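You operate a simulated robot arm through the tools that you are given. There is no shell and no other tool. Be economical: measure what you need, move in short steps, check, and stop when the job is done.

The job below is to be done with a simulated two-armed robot. You get a single attempt, and the scene is never put back.

Task
On the dryer top, fold the press cloth in half.

It is judged by the outcome, as a careful person would: the job done as asked, and still so three seconds after it is handed in. It fails if anything else is knocked over, pushed out of place, dropped, spilled or broken. Flat cloth is picked up by pressing the open fingertips on it (5 to 10 N) and closing them slowly along it; thin cloth reads only 2 to 8 mm in the jaws.

Robot
Two 7-joint arms with two-finger parallel grippers on one trunk, on a base that drives. Base frame: it is fixed to the floor where the robot stands at the start and does not move with it; the origin is under the middle of the robot, x ahead of it, y to its left, z up. Units: m, rad, N and s.
The left shoulder is at the start at [0.07, 0.133, 1.131], the right one opposite. Places, roughly: dryer top [0.6, -0.2, 0.8]; press cloth [0.5, -0.2, 0.9]. Payload 1.57 kg a hand.
The TCP of each hand is the grasp point between the finger pads, 0.03 m short of the fingertips. In the tool frame z runs along the fingers and y along their closing line. The gripper opens to 0.08 m. The fingers are 0.017 m wide and 0.012 m thick; the gripper's body (0.04 by 0.082 m) begins 0.08 m behind the TCP.
Orientation is that of the tool frame in the base frame, as a unit quaternion [x, y, z, w]. With the fingers straight down and closing along the base's y, the tool's x points along the base's -x, its y along +y and its z along -z.

Tools
- The arms move only by the tool jog_arm. It takes "left_increments", "right_increments" or both (then of equal length, played together; a hand with none holds still); each is a list of rows, each a list of 7 numbers: the turn, a rotation vector about the base's x, y, z in rad, then the shift along the base's x, y, z in m, then the opening, from 0 (shut) to 1 (fully open). In form: [[ax, ay, az, dx, dy, dz, grip], ...]. A call has 1 to 20 rows; each row is the pose to reach, as a shift and turn from the pose commanded when the call began. A row lasts 0.2 s, in which the tool goes at most 0.05 m and 0.15 rad; a call with a longer step from one row to the next is refused whole, and so is a gripper value outside its range. A pose out of reach is approached as far as the arm can. The call stops where the force on the tool passes 40 N (or 10 N more than at its start, if that is more) or the arm is blocked; 0.2 s more then pass. Each finger travels about 0.153 m/s and halts on what it meets, pressing with about 40 N; the grip force reading is that of the motor and also rises with nothing between the fingers. The clock runs only during rows and for 0.2 s after the last one: add rows that repeat a pose to give the fingers time. The reply holds the time, the measured pose of the TCP, the force on the tool along the base axes, the opening and the grip force, in the units named above and with some noise, with the torque about the TCP (base axes, N m) and any sound that the robot's microphone picked up, and new pictures: "show" is both (left out), scene, wrist or none (wrist: the cameras of the hands that moved).
- Cameras (640 x 400 px; columns grow to the right, rows downward): "scene" is now at [0.1152, -0.0338, 1.3328]; the picture's right is [-0.45, -0.89, 0.00], its down [-0.73, 0.36, -0.58] and it looks along [0.52, -0.26, -0.81] (base axes); focal length 296 px, centre (320, 200). "left" rides on the left gripper at [0.072, 0.007, -0.122] in its tool frame; the picture's right is [-0.09, 1.00, 0.00], its down [-0.84, -0.08, -0.54] and it looks along [-0.54, -0.05, 0.84] (tool axes); focal length 238 px, centre (320, 200). "right" rides on the right gripper at [0.072, -0.007, -0.122] in its tool frame; the picture's right is [0.09, 1.00, 0.00], its down [-0.84, 0.08, -0.54] and it looks along [-0.54, 0.05, 0.84] (tool axes); focal length 238 px, centre (320, 200). There is no depth. A picture from a camera that has moved, and an enlarged one, comes with that camera's place and axes in the base frame and with its lens.
- raise_lower(by): slides the trunk up (or, below 0, down) by that many m; the arms and the scene camera ride with it, the base frame stays. It gives what a move gives, with no picture.
- roll_base(legs): drives the robot by 1 to 6 legs, each [ahead, left, turn to the left] in m, m and rad, along the robot's own axes; the way and the turn of a leg run together, so that a leg with both is an arc; at most 1.5 m and 3.142 rad a leg. The arms and the cameras ride along, it lands a little off, and it stops where it bumps. It gives what a move gives, and a new picture of the scene camera.
- head_to(pan, tilt): turns the head with the scene camera to pan (to the left, within 1.501 rad either way) and tilt (down, from -0.506 to 1.204), counted from straight ahead of the robot. It gives what a move gives, and a new picture of the scene camera.
- enlarge(camera, box): a new picture of the part [left, top, right, bottom] of that camera's present view, enlarged. The clock stands still meanwhile.
- job_done(): hands the job in; it is judged then, once.

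Go step by step. Nothing tells you exact positions but the pictures and the camera data: compare them with the known pose of the tool, close in by small moves and look again before you grip or let go. The budget is 120 turns and 260 pictures, counting those below and the enlarged ones. Unless the task says otherwise, let go and move clear before handing in, and close with one line.

The tools are called after "Call:" by a JSON object that holds its "method" and its "body". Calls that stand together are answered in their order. jog_arm: Moves the arms, as the interface text tells. Its arguments: {"type":"object","properties":{"left_increments":{"type":"array"},"right_increments":{"type":"array"},"show":{"type":"string","enum":["both","scene","wrist","none"]}},"required":[]} The other tools are called the same way: raise_lower (by) slides the trunk up or down; roll_base (legs) drives the base; head_to (pan, tilt) turns the head that bears the scene camera; enlarge (camera, box) takes an enlarged picture of a part of a camera's view; job_done () hands the job in.

At the start:

```text
clock: 0.0
left_tool_pos: [0.4492, -0.0317, 1.0269]
left_tool_rot: [0.0, 1.0, 0.0, 0.0]
left_contact_force: [-1.0, 0.8, -0.2]
left_wrist_torque: [-0.03, 0.03, 0.0]
left_finger_gap: 0.08
left_finger_force: 0.0
right_tool_pos: [0.3051, -0.37, 1.0407]
right_tool_rot: [0.0, 1.0, 0.0, 0.0]
right_contact_force: [0.3, -0.1, 0.5]
right_wrist_torque: [0.0, -0.02, -0.01]
right_finger_gap: 0.0803
right_finger_force: 0.1
trunk travel left (down, up): [-0.704, 0.236]
robot x, y, heading: [0.0001, 0.0015, 0.003]
head pan, tilt: [-0.464, 0.946]
```

scene: 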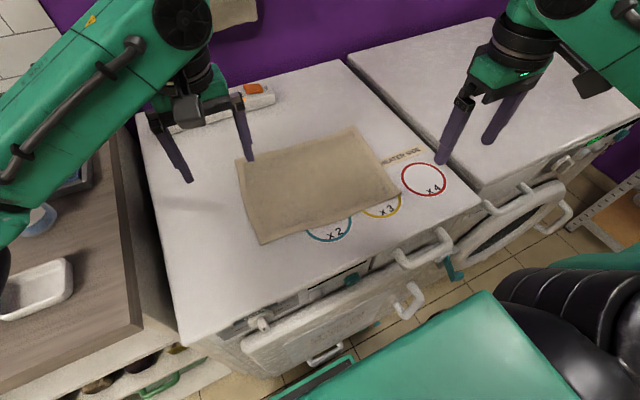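
right: 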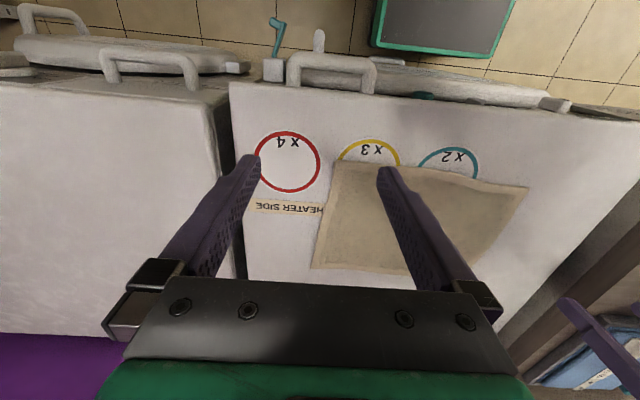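
left: 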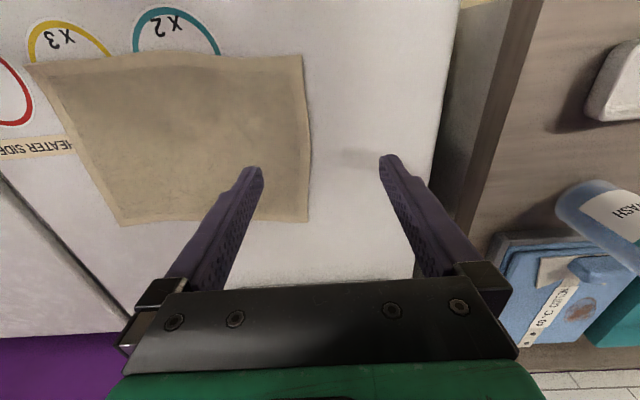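

The cloth lies flat on the dryer top, with corners at about x 0.37–0.61, y −0.05 to −0.36 and z about 0.85. The far right corner is out of reach from here, so I'll check the floor and dryer front before shifting the base to the right.

Call:
{"method": "enlarge", "body": {"camera": "scene", "box": [200, 80, 480, 280]}}

Call:
{"method": "head_to", "body": {"pan": -0.9, "tilt": 1.1}}

```text
2.00 times, centred on (340, 180) of scene
camera zoom: at [0.1152, -0.0338, 1.3328], right [-0.45, -0.89, 0.0], down [-0.73, 0.36, -0.58], along [0.52, -0.26, -0.81], focal length 592 px, centre (280, 240)
```

zoom: 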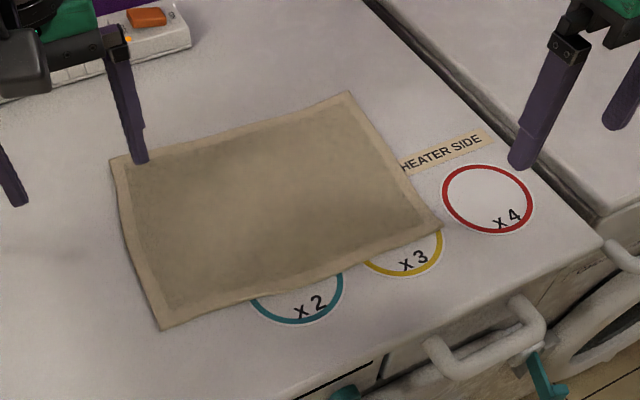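

```text
clock: 0.9
left_tool_pos: [0.4481, -0.0326, 1.0249]
left_tool_rot: [-0.001, 1.0, 0.0, 0.0]
left_contact_force: [-0.1, 0.6, -0.5]
left_wrist_torque: [0.03, -0.02, -0.02]
left_finger_gap: 0.0799
left_finger_force: 0.0
right_tool_pos: [0.3044, -0.369, 1.0419]
right_tool_rot: [0.0, 1.0, 0.001, 0.001]
right_contact_force: [-0.3, 0.6, 0.3]
right_wrist_torque: [-0.01, -0.03, 0.04]
right_finger_gap: 0.0801
right_finger_force: 0.1
trunk travel left (down, up): [-0.704, 0.236]
robot x, y, heading: [-0.0026, 0.0019, -0.002]
head pan, tilt: [-0.901, 1.1]
camera scene: at [0.0893, -0.0506, 1.3223], right [-0.78, -0.62, 0.0], down [-0.55, 0.7, -0.45], along [0.28, -0.36, -0.89], focal length 296 px, centre (320, 200)
```

scene: 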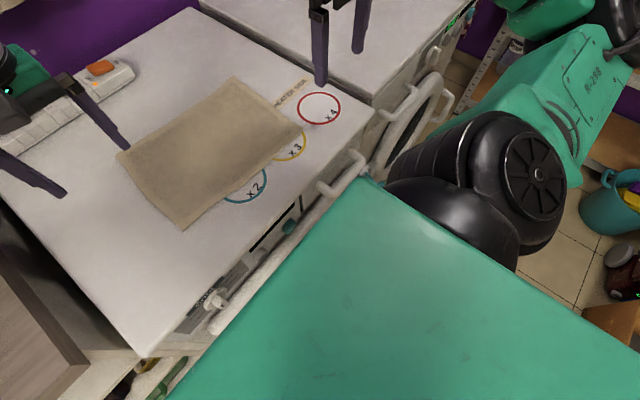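

The floor to the right looks clear, so I'll slide the base 0.19 m right to centre the robot on the cloth.

Call:
{"method": "roll_base", "body": {"legs": [[0, -0.19, 0]]}}

Call:
{"method": "head_to", "body": {"pan": 0.0, "tilt": 0.95}}

```text
clock: 2.5
left_tool_pos: [0.4477, -0.2261, 1.0251]
left_tool_rot: [0.002, 1.0, 0.0, 0.0]
left_contact_force: [-0.4, -0.7, -0.6]
left_wrist_torque: [0.0, 0.01, -0.03]
left_finger_gap: 0.0801
left_finger_force: 0.0
right_tool_pos: [0.3015, -0.5615, 1.0417]
right_tool_rot: [0.003, 1.0, 0.0, 0.0]
right_contact_force: [0.0, 0.7, 0.6]
right_wrist_torque: [0.03, 0.0, -0.01]
right_finger_gap: 0.08
right_finger_force: 0.1
trunk travel left (down, up): [-0.704, 0.236]
robot x, y, heading: [0.0011, -0.1961, -0.005]
head pan, tilt: [-0.901, 1.1]
camera scene: at [0.0883, -0.2423, 1.3224], right [-0.79, -0.62, 0.0], down [-0.55, 0.7, -0.45], along [0.28, -0.36, -0.89], focal length 296 px, centre (320, 200)
```

scene: 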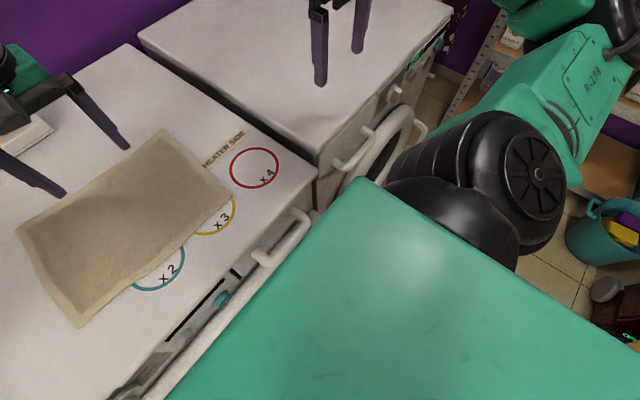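

```text
clock: 3.6
left_tool_pos: [0.448, -0.2272, 1.0257]
left_tool_rot: [0.002, 1.0, 0.001, 0.0]
left_contact_force: [0.6, -1.0, -0.3]
left_wrist_torque: [0.02, 0.0, -0.01]
left_finger_gap: 0.0802
left_finger_force: 0.1
right_tool_pos: [0.3019, -0.563, 1.0405]
right_tool_rot: [0.003, 1.0, 0.0, 0.0]
right_contact_force: [-0.4, -0.8, 0.5]
right_wrist_torque: [-0.02, -0.01, 0.01]
right_finger_gap: 0.08
right_finger_force: 0.1
trunk travel left (down, up): [-0.704, 0.236]
robot x, y, heading: [0.0007, -0.1939, -0.009]
head pan, tilt: [0.0, 0.949]
camera scene: at [0.1221, -0.1944, 1.3325], right [-0.01, -1.0, 0.0], down [-0.81, 0.01, -0.58], along [0.58, 0.0, -0.81], focal length 296 px, centre (320, 200)
```

scene: 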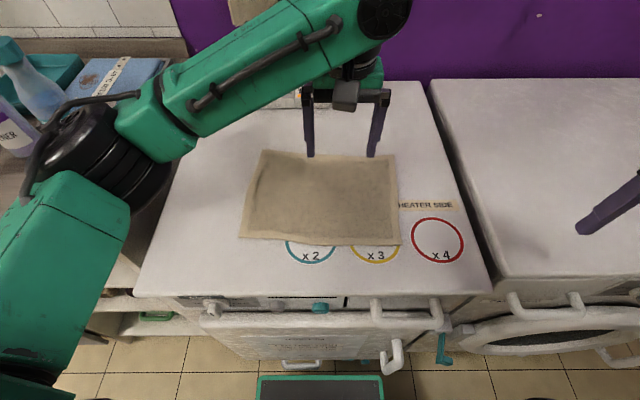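

The robot is now centred, with cloth corners at about (0.386,−0.046), (0.367,−0.342), (0.586,−0.363) and (0.609,−0.063). I'll bring both hands above the near corners and check from the wrist cameras.

Call:
{"method": "jog_arm", "body": {"left_increments": [[0, 0, -0.01, -0.007, 0.018, -0.01, 1], [0, 0, -0.02, -0.013, 0.036, -0.02, 1], [0, 0, -0.03, -0.02, 0.053, -0.03, 1], [0, 0, -0.04, -0.027, 0.071, -0.04, 0.8], [0, 0, -0.05, -0.033, 0.089, -0.05, 0.6], [0, 0, -0.06, -0.04, 0.107, -0.06, 0.5], [0, 0, -0.065, -0.046, 0.124, -0.07, 0.5], [0, 0, -0.065, -0.053, 0.142, -0.08, 0.5]], "right_increments": [[0, 0, -0.01, 0.01, 0.032, -0.011, 1], [0, 0, -0.02, 0.02, 0.065, -0.022, 1], [0, 0, -0.03, 0.03, 0.097, -0.034, 1], [0, 0, -0.04, 0.04, 0.129, -0.045, 0.8], [0, 0, -0.05, 0.05, 0.161, -0.056, 0.6], [0, 0, -0.06, 0.06, 0.194, -0.067, 0.5], [0, 0, -0.065, 0.07, 0.226, -0.079, 0.5], [0, 0, -0.065, 0.079, 0.258, -0.09, 0.5]]}}

```text
clock: 5.5
left_tool_pos: [0.3945, -0.0841, 0.9454]
left_tool_rot: [0.035, 0.999, -0.001, 0.0]
left_contact_force: [0.3, -0.4, 0.3]
left_wrist_torque: [0.01, 0.01, 0.01]
left_finger_gap: 0.0397
left_finger_force: 0.0
right_tool_pos: [0.3807, -0.3023, 0.9497]
right_tool_rot: [0.034, 0.999, -0.001, -0.001]
right_contact_force: [0.5, 0.8, 0.3]
right_wrist_torque: [0.0, -0.04, -0.04]
right_finger_gap: 0.0399
right_finger_force: 0.1
trunk travel left (down, up): [-0.704, 0.236]
robot x, y, heading: [0.0, -0.1921, -0.008]
head pan, tilt: [0.0, 0.949]
camera scene: at [0.1227, -0.1914, 1.3325], right [-0.01, -1.0, 0.0], down [-0.81, 0.0, -0.58], along [0.58, -0.01, -0.81], focal length 296 px, centre (320, 200)
camera right: at [0.3096, -0.3026, 1.0716], right [-0.02, 1.0, 0.0], down [0.84, 0.02, 0.54], along [0.54, 0.01, -0.84], focal length 238 px, centre (320, 200)
camera left: at [0.3242, -0.0706, 1.0664], right [0.16, 0.99, 0.0], down [0.83, -0.13, 0.54], along [0.53, -0.09, -0.84], focal length 238 px, centre (320, 200)
```

scene: 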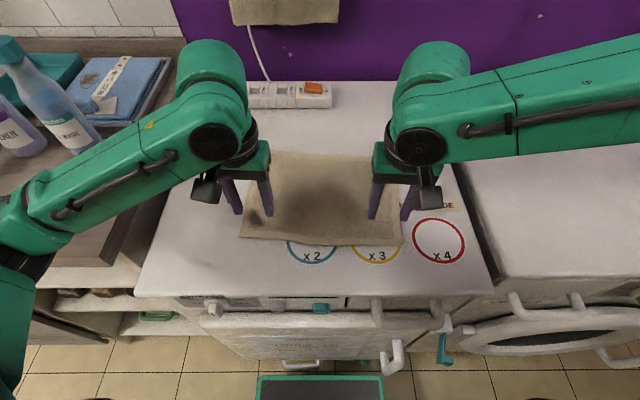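
right: 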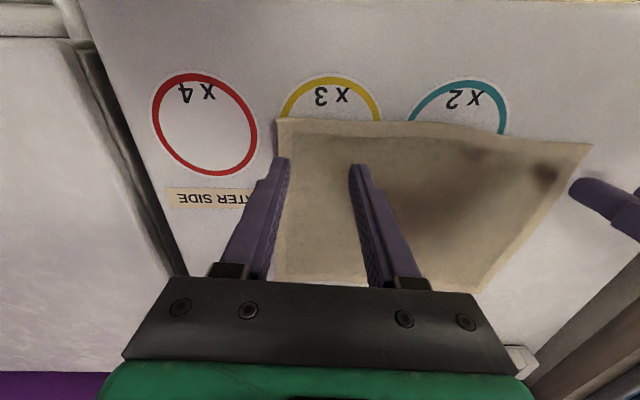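
left: 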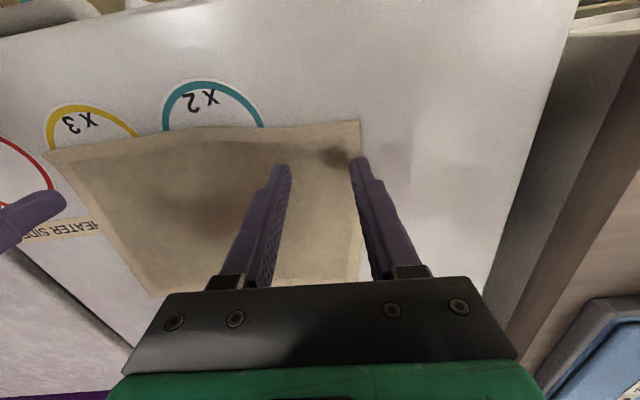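

Both wrist views agree on the corners with the surface at z of about 0.85. I'll shift the hands about 1 cm inward and descend to just above the cloth.

Call:
{"method": "jog_arm", "body": {"left_increments": [[0, 0, 0, 0, -0.012, -0.02, 0.5], [0, 0, 0, 0, -0.012, -0.04, 0.5], [0, 0, 0, 0, -0.012, -0.055, 0.5]], "right_increments": [[0, 0, 0, 0, 0.01, -0.02, 0.5], [0, 0, 0, 0, 0.01, -0.04, 0.5], [0, 0, 0, 0, 0.01, -0.058, 0.5]], "show": "wrist"}}

```text
clock: 6.2
left_tool_pos: [0.3944, -0.0962, 0.8895]
left_tool_rot: [0.035, 0.999, 0.001, 0.001]
left_contact_force: [-0.7, -0.4, -0.7]
left_wrist_torque: [-0.01, -0.03, 0.04]
left_finger_gap: 0.04
left_finger_force: 0.0
right_tool_pos: [0.382, -0.2951, 0.892]
right_tool_rot: [0.035, 0.999, 0.0, 0.0]
right_contact_force: [-0.5, 0.8, -0.1]
right_wrist_torque: [-0.04, 0.02, 0.01]
right_finger_gap: 0.0401
right_finger_force: 0.1
trunk travel left (down, up): [-0.704, 0.236]
robot x, y, heading: [0.0008, -0.1912, -0.005]
head pan, tilt: [0.0, 0.949]
camera right: at [0.3097, -0.2962, 1.0142], right [-0.02, 1.0, 0.0], down [0.84, 0.02, 0.54], along [0.54, 0.01, -0.84], focal length 238 px, centre (320, 200)
camera left: at [0.3243, -0.0852, 1.0113], right [0.16, 0.99, 0.0], down [0.83, -0.14, 0.54], along [0.53, -0.09, -0.84], focal length 238 px, centre (320, 200)
```

right: 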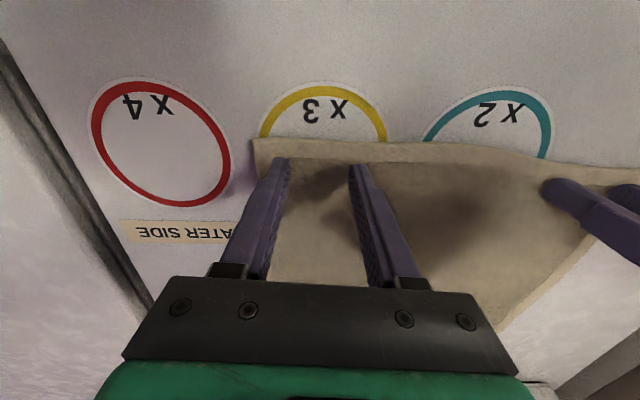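
left: 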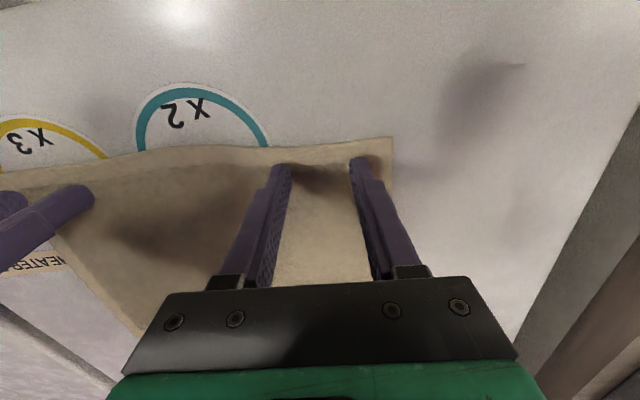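

The tips are about 1 cm above the cloth, well placed just inside the near edge. I'll go down in small steps and watch the force.

Call:
{"method": "jog_arm", "body": {"left_increments": [[0, 0, 0, 0, 0, -0.003, 0.5], [0, 0, 0, 0, 0, -0.006, 0.5]], "right_increments": [[0, 0, 0, 0, 0, -0.004, 0.5], [0, 0, 0, 0, 0, -0.008, 0.5]], "show": "none"}}

```text
clock: 6.8
left_tool_pos: [0.3937, -0.0971, 0.8843]
left_tool_rot: [0.034, 0.999, -0.001, 0.001]
left_contact_force: [0.0, 0.0, 1.7]
left_wrist_torque: [0.04, -0.01, 0.01]
left_finger_gap: 0.0399
left_finger_force: 0.1
right_tool_pos: [0.3826, -0.2953, 0.8851]
right_tool_rot: [0.035, 0.999, 0.001, 0.0]
right_contact_force: [-0.1, 0.0, 0.7]
right_wrist_torque: [-0.02, 0.0, 0.01]
right_finger_gap: 0.0399
right_finger_force: 0.0
trunk travel left (down, up): [-0.704, 0.236]
robot x, y, heading: [0.0013, -0.1916, -0.005]
head pan, tilt: [0.0, 0.949]
```

Contact is just beginning on the left, so I'll press down a little further.

Call:
{"method": "jog_arm", "body": {"left_increments": [[0, 0, 0, 0, 0, -0.002, 0.5], [0, 0, 0, 0, 0, -0.002, 0.5]], "right_increments": [[0, 0, 0, 0, 0, -0.002, 0.5], [0, 0, 0, 0, 0, -0.003, 0.5]], "show": "none"}}

```text
clock: 7.5
left_tool_pos: [0.3936, -0.0971, 0.8825]
left_tool_rot: [0.034, 0.999, 0.0, 0.001]
left_contact_force: [0.9, 0.3, 5.6]
left_wrist_torque: [0.07, -0.01, 0.05]
left_finger_gap: 0.0402
left_finger_force: 0.0
right_tool_pos: [0.3806, -0.2944, 0.8822]
right_tool_rot: [0.034, 0.999, 0.0, 0.002]
right_contact_force: [1.3, -1.9, 11.5]
right_wrist_torque: [-0.13, -0.05, 0.03]
right_finger_gap: 0.0395
right_finger_force: 0.0
trunk travel left (down, up): [-0.704, 0.236]
robot x, y, heading: [-0.0008, -0.1919, -0.008]
head pan, tilt: [0.0, 0.949]
```

Left presses about 6 N and right about 11 N. I'll ease the right up slightly and close both grippers slowly.

Call:
{"method": "jog_arm", "body": {"left_increments": [[0, 0, 0, 0, 0, -0.0005, 0.46], [0, 0, 0, 0, 0, -0.0005, 0.42], [0, 0, 0, 0, 0, -0.0005, 0.38], [0, 0, 0, 0, 0, -0.0005, 0.34], [0, 0, 0, 0, 0, -0.0005, 0.3], [0, 0, 0, 0, 0, -0.0005, 0.26], [0, 0, 0, 0, 0, -0.0005, 0.22], [0, 0, 0, 0, 0, -0.0005, 0.18], [0, 0, 0, 0, 0, -0.0005, 0.14], [0, 0, 0, 0, 0, -0.0005, 0.1], [0, 0, 0, 0, 0, -0.0005, 0.06], [0, 0, 0, 0, 0, -0.0005, 0.02], [0, 0, 0, 0, 0, -0.0005, 0], [0, 0, 0, 0, 0, -0.0005, 0], [0, 0, 0, 0, 0, -0.0005, 0]], "right_increments": [[0, 0, 0, 0, 0, 0.0007, 0.46], [0, 0, 0, 0, 0, 0.0007, 0.42], [0, 0, 0, 0, 0, 0.0007, 0.38], [0, 0, 0, 0, 0, 0.0007, 0.34], [0, 0, 0, 0, 0, 0.0007, 0.3], [0, 0, 0, 0, 0, 0.0007, 0.26], [0, 0, 0, 0, 0, 0.0007, 0.22], [0, 0, 0, 0, 0, 0.0007, 0.18], [0, 0, 0, 0, 0, 0.0007, 0.14], [0, 0, 0, 0, 0, 0.0007, 0.1], [0, 0, 0, 0, 0, 0.0007, 0.06], [0, 0, 0, 0, 0, 0.0007, 0.02], [0, 0, 0, 0, 0, 0.0007, 0], [0, 0, 0, 0, 0, 0.0007, 0], [0, 0, 0, 0, 0, 0.0007, 0]]}}

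```text
clock: 10.7
left_tool_pos: [0.3928, -0.0981, 0.883]
left_tool_rot: [0.035, 0.999, 0.0, 0.001]
left_contact_force: [-0.1, -10.0, 10.9]
left_wrist_torque: [-0.32, 0.02, 0.05]
left_finger_gap: 0.0041
left_finger_force: 24.7
right_tool_pos: [0.3794, -0.2943, 0.8835]
right_tool_rot: [0.035, 0.999, 0.001, 0.002]
right_contact_force: [0.9, 10.3, 4.4]
right_wrist_torque: [0.3, -0.04, -0.03]
right_finger_gap: 0.0041
right_finger_force: 24.8
trunk travel left (down, up): [-0.704, 0.236]
robot x, y, heading: [0.0009, -0.1912, -0.006]
head pan, tilt: [0.0, 0.949]
camera scene: at [0.1201, -0.1942, 1.3328], right [-0.01, -1.0, 0.0], down [-0.81, 0.0, -0.58], along [0.58, 0.0, -0.81], focal length 296 px, centre (320, 200)
camera right: at [0.3071, -0.2948, 1.0057], right [-0.02, 1.0, 0.0], down [0.84, 0.02, 0.54], along [0.54, 0.01, -0.84], focal length 238 px, centre (320, 200)
camera left: at [0.3229, -0.0847, 1.0044], right [0.16, 0.99, 0.0], down [0.83, -0.14, 0.54], along [0.54, -0.09, -0.84], focal length 238 px, centre (320, 200)
```

scene: 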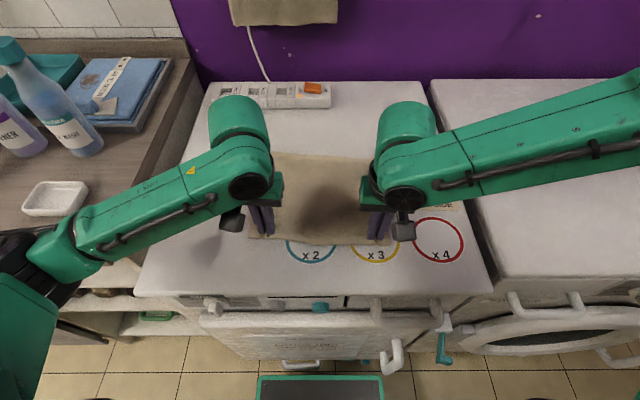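
right: 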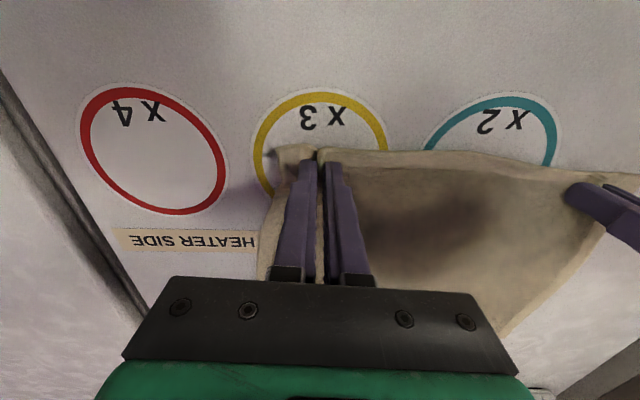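
left: 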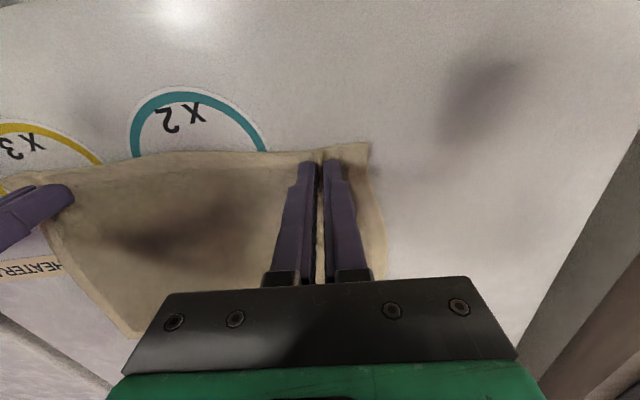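

Both hands hold cloth, with gaps of 4.1 mm. I'll lift the near edge on the first part of an arc, easing the hands slightly inward to slacken the cloth.

Call:
{"method": "jog_arm", "body": {"left_increments": [[0, 0, 0, 0.0, -0.002, 0.012, 0], [0, 0, 0, 0.004, -0.003, 0.026, 0], [0, 0, 0, 0.01, -0.004, 0.04, 0], [0, 0, 0, 0.018, -0.005, 0.053, 0], [0, 0, 0, 0.029, -0.006, 0.066, 0]], "right_increments": [[0, 0, 0, 0.0, 0.002, 0.012, 0], [0, 0, 0, 0.004, 0.002, 0.026, 0], [0, 0, 0, 0.01, 0.002, 0.04, 0], [0, 0, 0, 0.018, 0.001, 0.053, 0], [0, 0, 0, 0.029, 0.0, 0.066, 0]]}}

```text
clock: 11.8
left_tool_pos: [0.4246, -0.1038, 0.9491]
left_tool_rot: [0.034, 0.999, 0.001, -0.001]
left_contact_force: [-0.3, -2.8, 0.1]
left_wrist_torque: [-0.06, 0.01, 0.02]
left_finger_gap: 0.0038
left_finger_force: 24.9
right_tool_pos: [0.4101, -0.2952, 0.9483]
right_tool_rot: [0.035, 0.999, 0.001, 0.0]
right_contact_force: [-0.1, 2.7, -0.1]
right_wrist_torque: [0.04, -0.01, -0.02]
right_finger_gap: 0.0041
right_finger_force: 24.6
trunk travel left (down, up): [-0.704, 0.236]
robot x, y, heading: [-0.0001, -0.1917, -0.004]
head pan, tilt: [0.0, 0.949]
camera scene: at [0.1227, -0.1943, 1.3324], right [-0.01, -1.0, 0.0], down [-0.81, 0.0, -0.58], along [0.58, 0.0, -0.81], focal length 296 px, centre (320, 200)
camera right: at [0.3378, -0.295, 1.0705], right [-0.02, 1.0, 0.0], down [0.84, 0.02, 0.54], along [0.54, 0.01, -0.84], focal length 238 px, centre (320, 200)
camera left: at [0.3543, -0.0915, 1.0705], right [0.16, 0.99, 0.0], down [0.83, -0.14, 0.54], along [0.53, -0.09, -0.84], focal length 238 px, centre (320, 200)
```

scene: 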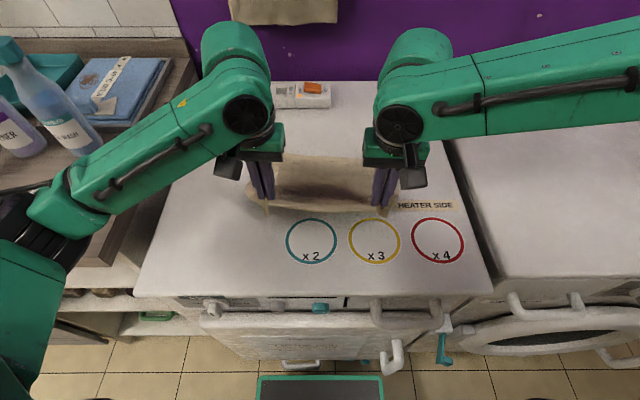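
right: 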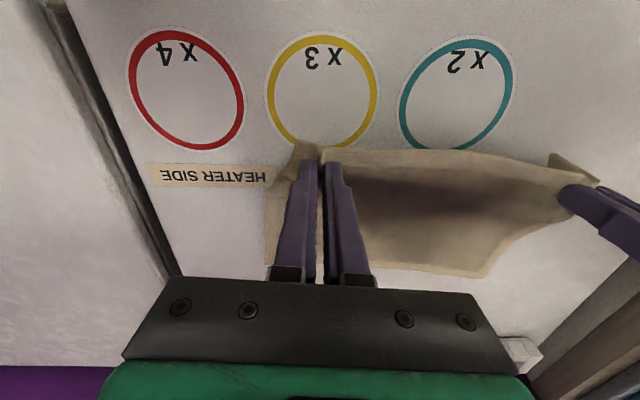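
left: 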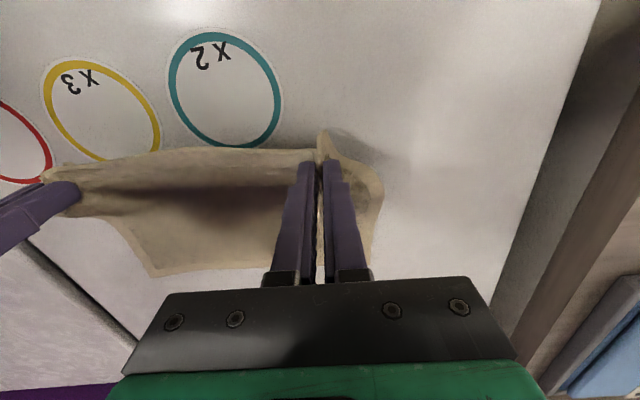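

The edge lifts cleanly and the far half stays in place. I'll continue the arc over the mid-line.

Call:
{"method": "jog_arm", "body": {"left_increments": [[0, 0, 0, 0.02, -0.003, 0.018, 0], [0, 0, 0, 0.045, -0.006, 0.027, 0], [0, 0, 0, 0.07, -0.009, 0.029, 0], [0, 0, 0, 0.095, -0.011, 0.026, 0], [0, 0, 0, 0.12, -0.013, 0.014, 0]], "right_increments": [[0, 0, 0, 0.02, -0.001, 0.018, 0], [0, 0, 0, 0.045, -0.002, 0.027, 0], [0, 0, 0, 0.07, -0.004, 0.029, 0], [0, 0, 0, 0.095, -0.006, 0.026, 0], [0, 0, 0, 0.12, -0.008, 0.014, 0]]}}

```text
clock: 13.1
left_tool_pos: [0.5451, -0.1197, 0.9625]
left_tool_rot: [0.037, 0.999, -0.002, 0.001]
left_contact_force: [-4.1, -23.1, -0.1]
left_wrist_torque: [-0.71, 0.19, 0.03]
left_finger_gap: 0.0043
left_finger_force: 24.7
right_tool_pos: [0.5076, -0.3206, 0.9666]
right_tool_rot: [0.033, 0.999, 0.005, 0.001]
right_contact_force: [5.5, 23.7, -1.3]
right_wrist_torque: [0.72, -0.13, -0.11]
right_finger_gap: 0.0046
right_finger_force: 25.0
right hand out of reach, approached as far as the arm can: row 4, 5
trunk travel left (down, up): [-0.704, 0.236]
robot x, y, heading: [0.0027, -0.1924, -0.003]
head pan, tilt: [0.0, 0.949]
camera scene: at [0.1234, -0.1953, 1.3324], right [-0.01, -1.0, 0.0], down [-0.81, 0.01, -0.58], along [0.58, 0.0, -0.81], focal length 296 px, centre (320, 200)
camera right: at [0.4356, -0.3229, 1.0885], right [-0.03, 1.0, 0.01], down [0.84, 0.02, 0.54], along [0.54, 0.02, -0.84], focal length 238 px, centre (320, 200)
camera left: at [0.4756, -0.1059, 1.0849], right [0.17, 0.99, 0.0], down [0.83, -0.14, 0.54], along [0.53, -0.09, -0.84], focal length 238 px, centre (320, 200)
```

scene: 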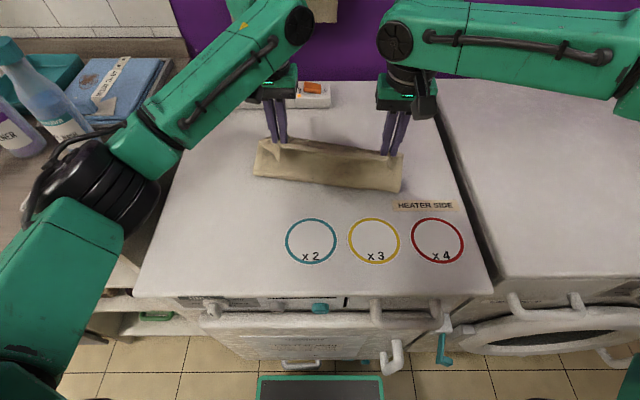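
right: 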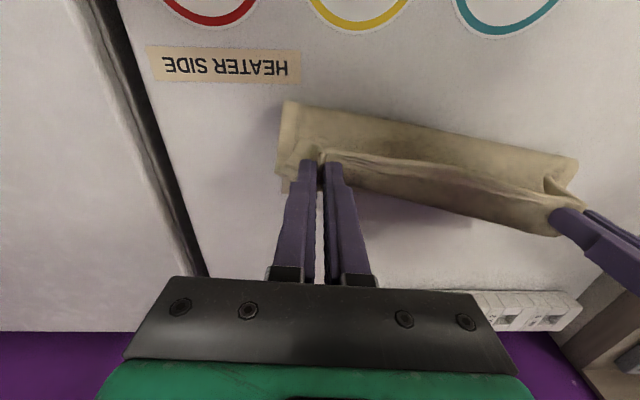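
left: 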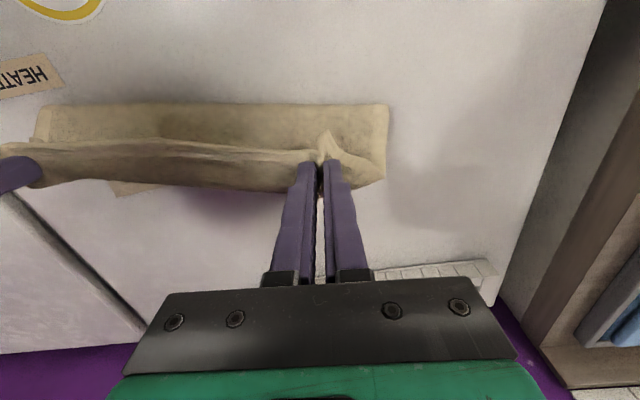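

The cloth has folded over nicely, but the right arm ran out of reach at x of about 0.51 and is pulling sideways. I'll back off slightly and tilt both tools so the fingertips point forward, which gains reach.

Call:
{"method": "jog_arm", "body": {"left_increments": [[0, 0, 0, -0.02, -0.001, 0, 0], [0, -0.11, 0, -0.02, -0.001, 0, 0], [0, -0.22, 0, -0.02, -0.001, 0, 0], [0, -0.33, 0, -0.02, -0.001, 0, 0], [0, -0.44, 0, -0.02, -0.001, 0, 0]], "right_increments": [[0, 0, 0, -0.02, 0.001, 0, 0], [0, -0.11, 0, -0.02, 0.001, 0, 0], [0, -0.22, 0, -0.02, 0.001, 0, 0], [0, -0.33, 0, -0.02, 0.001, 0, 0], [0, -0.44, 0, -0.02, 0.001, 0, 0]]}}

```text
clock: 14.2
left_tool_pos: [0.5224, -0.1185, 0.9624]
left_tool_rot: [0.034, 0.975, 0.006, 0.217]
left_contact_force: [-4.5, -23.4, 0.9]
left_wrist_torque: [-0.72, 0.12, -0.26]
left_finger_gap: 0.0042
left_finger_force: 24.8
right_tool_pos: [0.4845, -0.3211, 0.9689]
right_tool_rot: [0.032, 0.975, 0.009, 0.221]
right_contact_force: [4.1, 22.7, -0.8]
right_wrist_torque: [0.71, -0.13, 0.22]
right_finger_gap: 0.0045
right_finger_force: 24.6
trunk travel left (down, up): [-0.704, 0.236]
robot x, y, heading: [-0.0025, -0.1955, -0.007]
head pan, tilt: [0.0, 0.949]
camera scene: at [0.1213, -0.194, 1.3326], right [-0.01, -1.0, 0.0], down [-0.81, 0.0, -0.58], along [0.58, 0.0, -0.81], focal length 296 px, centre (320, 200)
camera right: at [0.3679, -0.3211, 1.0472], right [-0.02, 1.0, -0.01], down [0.53, 0.02, 0.85], along [0.85, 0.02, -0.53], focal length 238 px, centre (320, 200)
camera left: at [0.4073, -0.1052, 1.0425], right [0.15, 0.99, 0.07], down [0.52, -0.13, 0.84], along [0.84, -0.09, -0.53], focal length 238 px, centre (320, 200)
```

scene: 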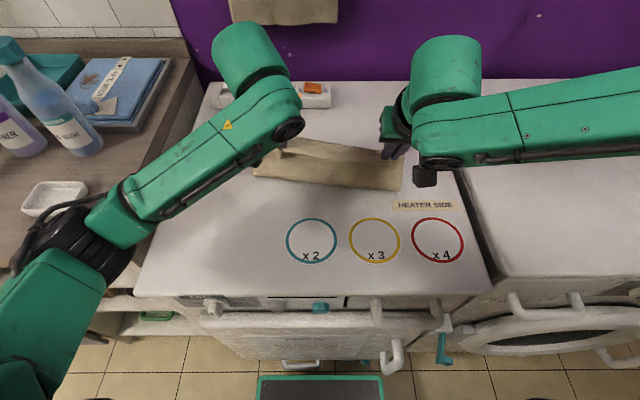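
right: 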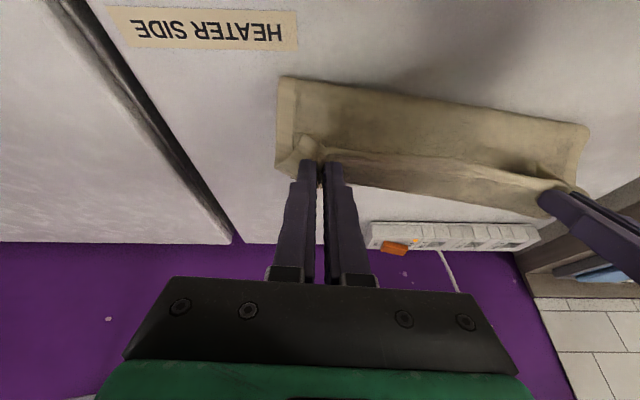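
left: 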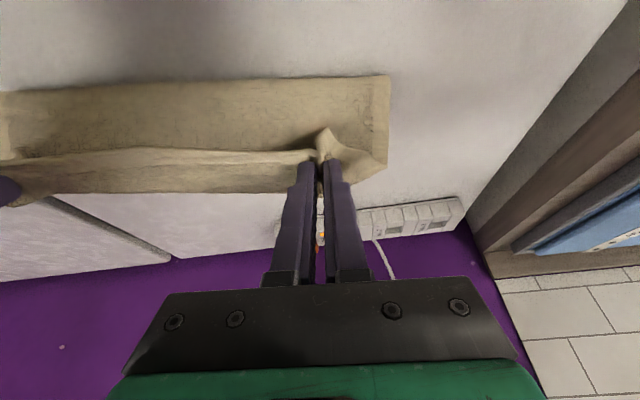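

The tilt worked, but the hands are 0.203 m apart, so the cloth is taut. I'll bring the right hand forward and inward to line up with the left.

Call:
{"method": "jog_arm", "body": {"left_increments": [[0, 0, 0, 0, 0, 0, 0], [0, 0, 0, 0.003, 0, 0, 0], [0, 0, 0, 0.006, 0, 0, 0]], "right_increments": [[0, 0, 0, 0.007, 0.007, -0.002, 0], [0, 0, 0, 0.018, 0.012, -0.004, 0], [0, 0, 0, 0.028, 0.014, -0.006, 0]], "show": "wrist"}}

```text
clock: 15.1
left_tool_pos: [0.531, -0.1161, 0.962]
left_tool_rot: [0.032, 0.975, 0.01, 0.218]
left_contact_force: [-0.4, -4.4, 0.1]
left_wrist_torque: [-0.13, 0.03, -0.02]
left_finger_gap: 0.0039
left_finger_force: 24.6
right_tool_pos: [0.5145, -0.308, 0.9582]
right_tool_rot: [0.034, 0.975, 0.007, 0.218]
right_contact_force: [0.4, 4.0, -0.2]
right_wrist_torque: [0.13, -0.06, 0.0]
right_finger_gap: 0.004
right_finger_force: 24.8
trunk travel left (down, up): [-0.704, 0.236]
robot x, y, heading: [0.0003, -0.1957, -0.007]
head pan, tilt: [0.0, 0.949]
camera right: at [0.397, -0.3079, 1.0394], right [-0.02, 1.0, -0.01], down [0.53, 0.02, 0.85], along [0.85, 0.01, -0.53], focal length 238 px, centre (320, 200)
camera left: at [0.4152, -0.1038, 1.0418], right [0.14, 0.99, 0.07], down [0.52, -0.14, 0.84], along [0.84, -0.08, -0.53], focal length 238 px, centre (320, 200)
```

right: 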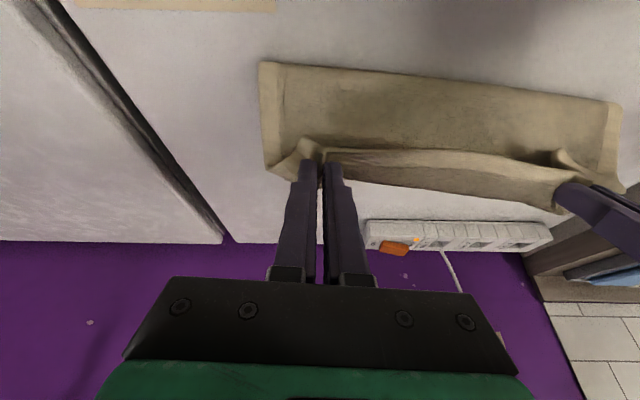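
left: 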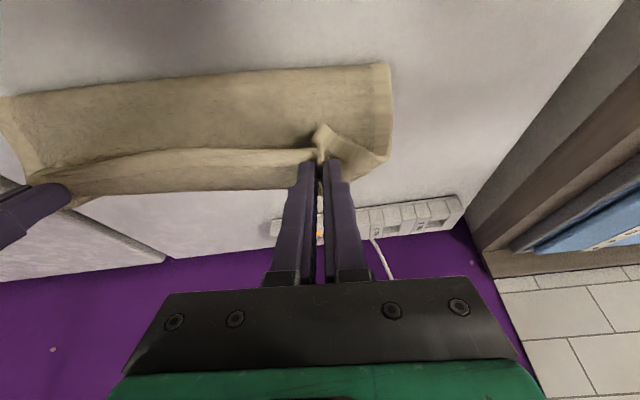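

Now aligned with low tension. I'll lower onto the far edge on the last part of the arc.

Call:
{"method": "jog_arm", "body": {"left_increments": [[0, 0, 0, 0.016, -0.001, -0.01, 0], [0, 0, 0, 0.03, -0.002, -0.025, 0], [0, 0, 0, 0.04, -0.003, -0.042, 0], [0, 0, 0, 0.046, -0.003, -0.056, 0]], "right_increments": [[0, 0, 0, 0.016, 0.001, -0.009, 0], [0, 0, 0, 0.03, 0.001, -0.023, 0], [0, 0, 0, 0.04, 0.001, -0.039, 0], [0, 0, 0, 0.046, 0.0, -0.052, 0]]}}

```text
clock: 16.1
left_tool_pos: [0.5773, -0.1206, 0.9052]
left_tool_rot: [0.034, 0.975, 0.007, 0.218]
left_contact_force: [-0.5, -0.9, -0.1]
left_wrist_torque: [-0.05, 0.02, 0.04]
left_finger_gap: 0.0037
left_finger_force: 24.6
right_tool_pos: [0.5601, -0.3087, 0.9092]
right_tool_rot: [0.034, 0.975, 0.008, 0.218]
right_contact_force: [0.3, 0.3, 0.3]
right_wrist_torque: [0.03, -0.01, 0.01]
right_finger_gap: 0.0038
right_finger_force: 24.8
trunk travel left (down, up): [-0.704, 0.236]
robot x, y, heading: [0.0008, -0.1954, -0.004]
head pan, tilt: [0.0, 0.949]
camera scene: at [0.123, -0.1943, 1.3325], right [-0.01, -1.0, 0.0], down [-0.81, 0.0, -0.58], along [0.58, 0.0, -0.81], focal length 296 px, centre (320, 200)
camera right: at [0.442, -0.3093, 0.9893], right [-0.02, 1.0, -0.01], down [0.53, 0.02, 0.85], along [0.85, 0.01, -0.53], focal length 238 px, centre (320, 200)
camera left: at [0.4612, -0.1084, 0.9846], right [0.15, 0.99, 0.07], down [0.52, -0.14, 0.84], along [0.84, -0.09, -0.53], focal length 238 px, centre (320, 200)
```

scene: 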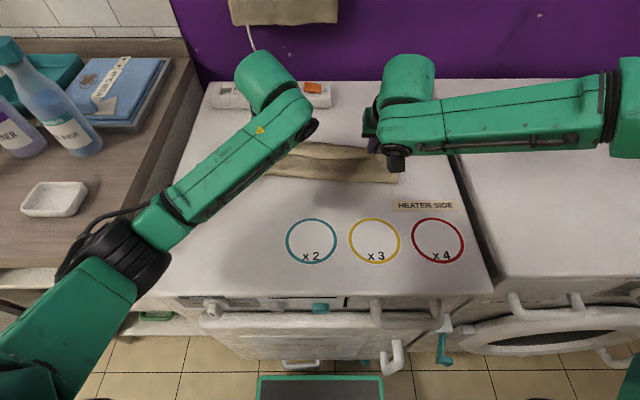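
right: 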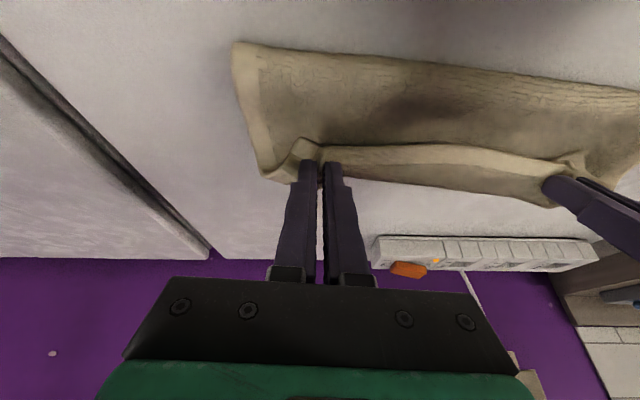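
left: 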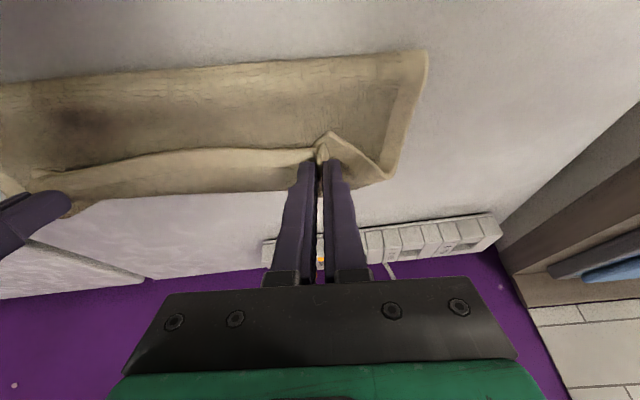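

The bottom layer slid forward during the fold: its far edge is now at x of about 0.65 on the left and 0.63 on the right, with the fold line at 0.54 and 0.51. The top edge needs about 3.5 cm more forward travel while still lifted, so I'll add a little more tilt for reach.

Call:
{"method": "jog_arm", "body": {"left_increments": [[0, -0.05, 0, 0.01, 0, 0.004, 0], [0, -0.1, 0, 0.022, -0.001, 0.004, 0], [0, -0.14, 0, 0.034, -0.002, 0, 0], [0, -0.14, 0, 0.036, -0.002, -0.008, 0]], "right_increments": [[0, -0.05, 0, 0.01, 0, 0.004, 0], [0, -0.1, 0, 0.022, -0.001, 0.003, 0], [0, -0.14, 0, 0.034, -0.002, -0.002, 0], [0, -0.14, 0, 0.036, -0.002, -0.011, 0]]}}

```text
clock: 17.1
left_tool_pos: [0.6138, -0.1229, 0.8996]
left_tool_rot: [0.034, 0.958, 0.008, 0.286]
left_contact_force: [-1.8, -10.4, 1.0]
left_wrist_torque: [-0.33, 0.07, -0.13]
left_finger_gap: 0.0043
left_finger_force: 24.8
right_tool_pos: [0.5846, -0.3194, 0.9043]
right_tool_rot: [0.032, 0.957, 0.012, 0.287]
right_contact_force: [1.7, 10.0, -0.1]
right_wrist_torque: [0.3, -0.05, 0.1]
right_finger_gap: 0.0041
right_finger_force: 24.7
right hand out of reach, approached as far as the arm can: row 2, 3, 4
trunk travel left (down, up): [-0.704, 0.236]
robot x, y, heading: [-0.0059, -0.192, -0.007]
head pan, tilt: [0.0, 0.949]
camera scene: at [0.1223, -0.1941, 1.3325], right [-0.01, -1.0, 0.0], down [-0.81, 0.0, -0.58], along [0.58, 0.0, -0.81], focal length 296 px, centre (320, 200)
camera right: at [0.4563, -0.3204, 0.9668], right [-0.02, 1.0, -0.01], down [0.4, 0.02, 0.91], along [0.91, 0.02, -0.41], focal length 238 px, centre (320, 200)
camera left: at [0.4879, -0.1106, 0.9616], right [0.14, 0.99, 0.09], down [0.4, -0.13, 0.91], along [0.91, -0.09, -0.41], focal length 238 px, centre (320, 200)
```

scene: 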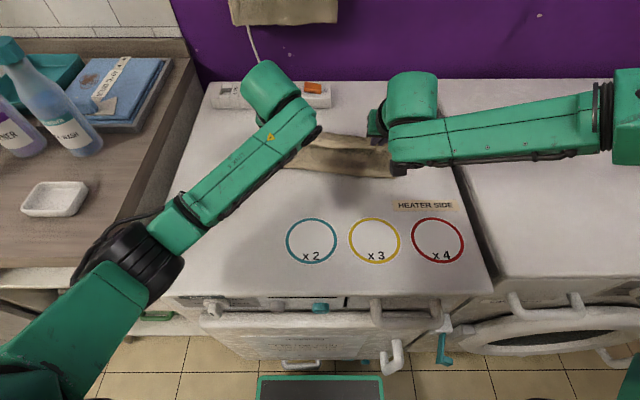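
right: 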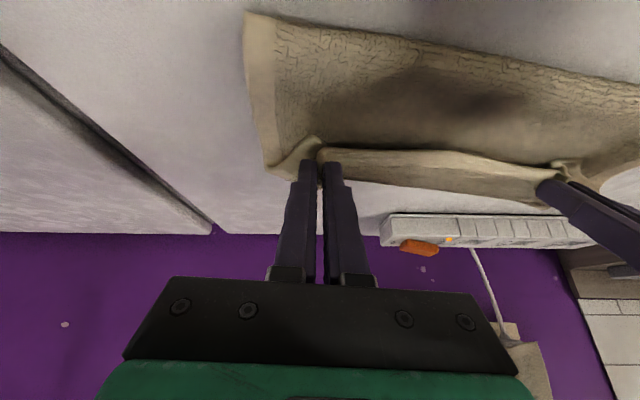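
left: 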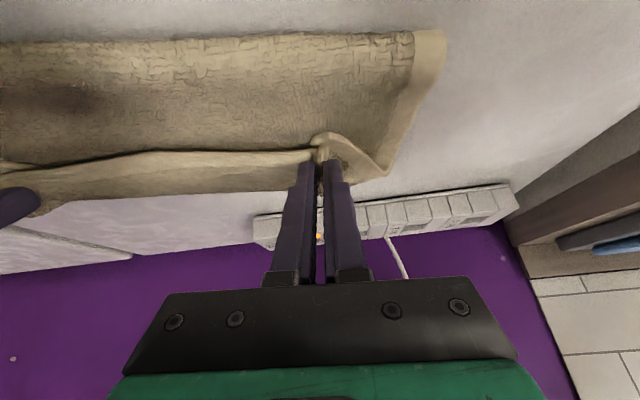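

I'm unsure whether the strip beyond the fingers is the bottom layer or a flap of the top sheet, so I'll zoom in.

Call:
{"method": "enlarge", "body": {"camera": "left", "box": [200, 80, 460, 240]}}

Call:
{"method": "enlarge", "body": {"camera": "right", "box": [220, 80, 580, 260]}}

Call:
{"method": "enlarge", "body": {"camera": "scene", "box": [240, 100, 440, 220]}}

```text
2.46 times, centred on (330, 160) of left
camera zoom: at [0.4879, -0.1106, 0.9616], right [0.14, 0.99, 0.09], down [0.4, -0.13, 0.91], along [0.91, -0.09, -0.41], focal length 587 px, centre (295, 298)
```

zoom: 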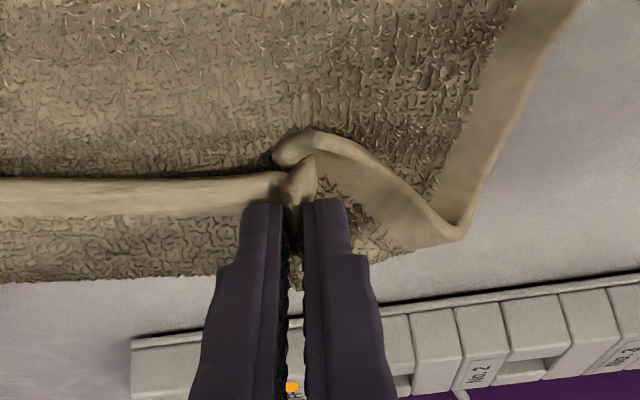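

```text
1.78 times, centred on (400, 170) of right
camera zoom: at [0.4563, -0.3204, 0.9668], right [-0.02, 1.0, -0.01], down [0.4, 0.02, 0.91], along [0.91, 0.02, -0.41], focal length 424 px, centre (178, 253)
```

zoom: 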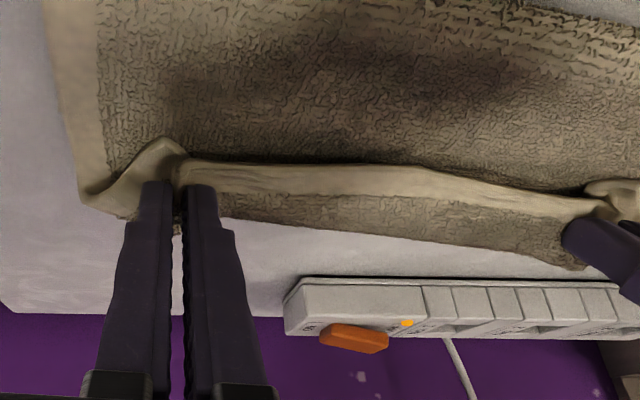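

```text
3.20 times, centred on (340, 160) of scene
camera zoom: at [0.1223, -0.1941, 1.3325], right [-0.01, -1.0, 0.0], down [-0.81, 0.0, -0.58], along [0.58, 0.0, -0.81], focal length 947 px, centre (256, 328)
```

zoom: 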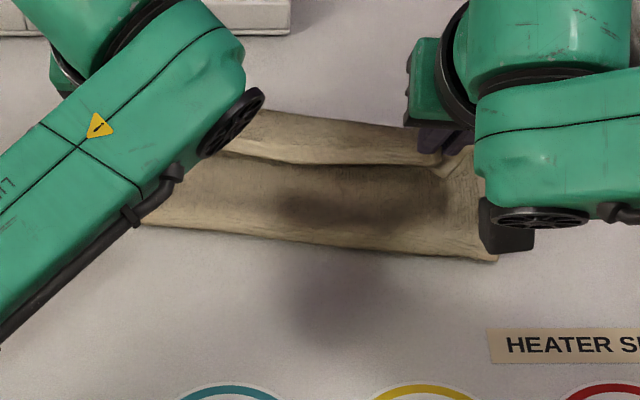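

Looking closely, the bottom layer hasn't moved. The last 3–4 cm of the top layer is curling back on itself because the fingers held the hem facing backward. I'll undo this fold and pull the cloth closer, then fold far edge to near, where I can rotate the hands freely. First I'll lift back along the arc.

Call:
{"method": "jog_arm", "body": {"left_increments": [[0, 0.06, 0, -0.01, 0.001, 0.02, 0], [0, 0.13, 0, -0.035, 0.002, 0.045, 0], [0, 0.21, 0, -0.06, 0.003, 0.062, 0], [0, 0.29, 0, -0.09, 0.004, 0.07, 0], [0, 0.37, 0, -0.12, 0.006, 0.07, 0], [0, 0.45, 0, -0.15, 0.008, 0.065, 0]], "right_increments": [[0, 0.06, 0, 0.0, 0.008, 0.02, 0], [0, 0.13, 0, -0.022, 0.012, 0.045, 0], [0, 0.21, 0, -0.047, 0.014, 0.062, 0], [0, 0.29, 0, -0.077, 0.015, 0.068, 0], [0, 0.37, 0, -0.107, 0.017, 0.066, 0], [0, 0.45, 0, -0.137, 0.019, 0.06, 0]], "show": "scene"}}

```text
clock: 18.4
left_tool_pos: [0.461, -0.1142, 0.9627]
left_tool_rot: [0.035, 0.997, 0.003, 0.064]
left_contact_force: [1.0, -1.4, 0.9]
left_wrist_torque: [-0.01, -0.01, 0.05]
left_finger_gap: 0.0036
left_finger_force: 23.9
right_tool_pos: [0.4466, -0.3015, 0.9648]
right_tool_rot: [0.035, 0.997, 0.003, 0.065]
right_contact_force: [0.9, 0.4, -0.4]
right_wrist_torque: [0.02, -0.05, 0.02]
right_finger_gap: 0.0038
right_finger_force: 24.7
trunk travel left (down, up): [-0.704, 0.236]
robot x, y, heading: [0.0001, -0.1935, -0.003]
head pan, tilt: [0.0, 0.949]
camera scene: at [0.1212, -0.1939, 1.3326], right [-0.01, -1.0, 0.0], down [-0.81, 0.0, -0.58], along [0.58, 0.0, -0.81], focal length 296 px, centre (320, 200)
```

scene: 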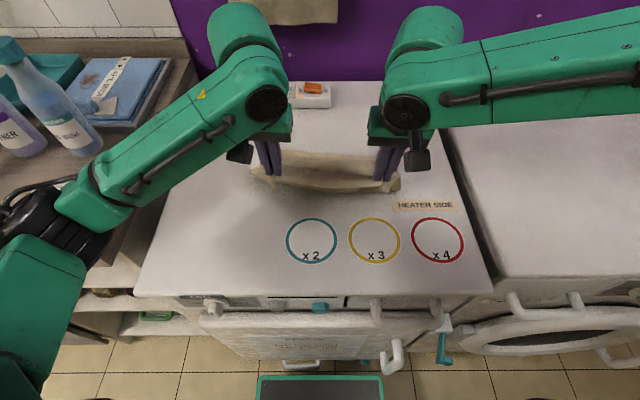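

The cloth is lifting off cleanly again. I'll lay the near edge back down and pull it about 6 cm toward the robot, flat on the dryer top.

Call:
{"method": "jog_arm", "body": {"left_increments": [[0, 0, 0, -0.025, 0.002, -0.005, 0], [0, 0, 0, -0.048, 0.004, -0.02, 0], [0, 0, 0, -0.066, 0.006, -0.042, 0], [0, 0, 0, -0.08, 0.008, -0.064, 0], [0, 0, 0, -0.09, 0.009, -0.073, 0], [0, 0, 0, -0.105, 0.009, -0.074, 0], [0, 0, 0, -0.12, 0.009, -0.075, 0], [0, 0, 0, -0.132, 0.009, -0.075, 0]], "right_increments": [[0, 0, 0, -0.025, 0.001, -0.006, 0], [0, 0, 0, -0.048, 0.002, -0.021, 0], [0, 0, 0, -0.066, 0.003, -0.043, 0], [0, 0, 0, -0.08, 0.004, -0.065, 0], [0, 0, 0, -0.09, 0.005, -0.075, 0], [0, 0, 0, -0.105, 0.005, -0.076, 0], [0, 0, 0, -0.12, 0.005, -0.077, 0], [0, 0, 0, -0.132, 0.005, -0.077, 0]]}}

```text
clock: 20.2
left_tool_pos: [0.3414, -0.1045, 0.8884]
left_tool_rot: [0.035, 0.997, 0.002, 0.065]
left_contact_force: [1.3, -2.2, 0.8]
left_wrist_torque: [-0.08, -0.02, 0.02]
left_finger_gap: 0.0039
left_finger_force: 24.9
left hand out of reach, approached as far as the arm can: row 8
right_tool_pos: [0.3502, -0.2941, 0.889]
right_tool_rot: [0.035, 0.997, 0.002, 0.063]
right_contact_force: [0.1, 3.2, 0.0]
right_wrist_torque: [0.05, 0.02, -0.03]
right_finger_gap: 0.0037
right_finger_force: 24.7
right hand out of reach, approached as far as the arm can: row 6, 7, 8
trunk travel left (down, up): [-0.704, 0.236]
robot x, y, heading: [-0.0016, -0.1894, -0.007]
head pan, tilt: [0.0, 0.949]
camera scene: at [0.1224, -0.1941, 1.3325], right [-0.01, -1.0, 0.0], down [-0.81, 0.0, -0.58], along [0.58, 0.0, -0.81], focal length 296 px, centre (320, 200)
camera right: at [0.2625, -0.2953, 1.0008], right [-0.02, 1.0, 0.0], down [0.76, 0.02, 0.64], along [0.64, 0.01, -0.76], focal length 238 px, centre (320, 200)
camera left: at [0.2559, -0.0919, 1.0], right [0.16, 0.99, 0.02], down [0.75, -0.14, 0.64], along [0.64, -0.09, -0.76], focal length 238 px, centre (320, 200)
```

scene: 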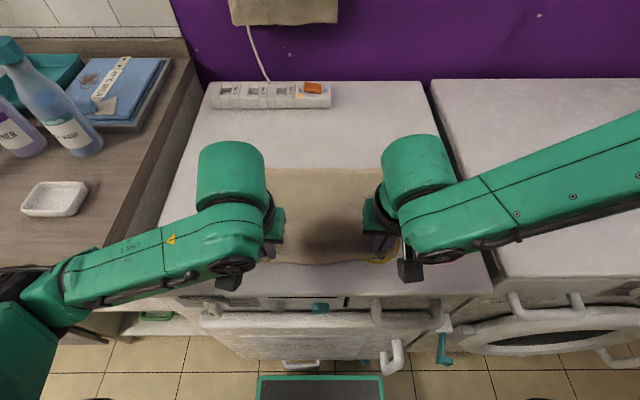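
right: 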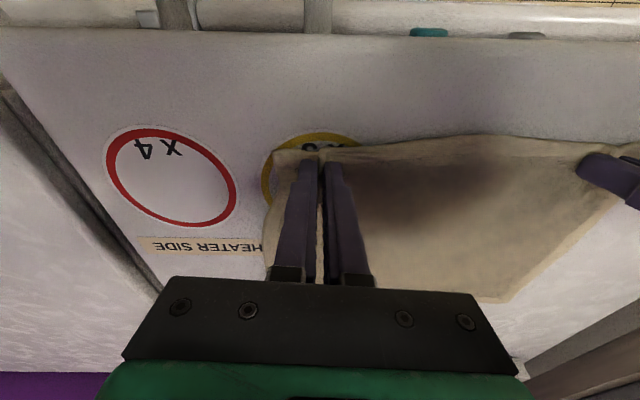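
left: 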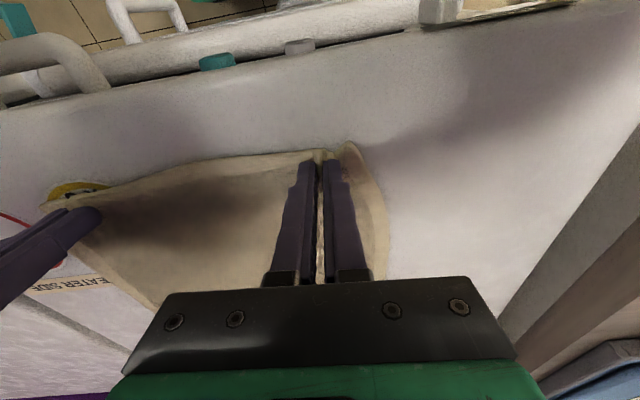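

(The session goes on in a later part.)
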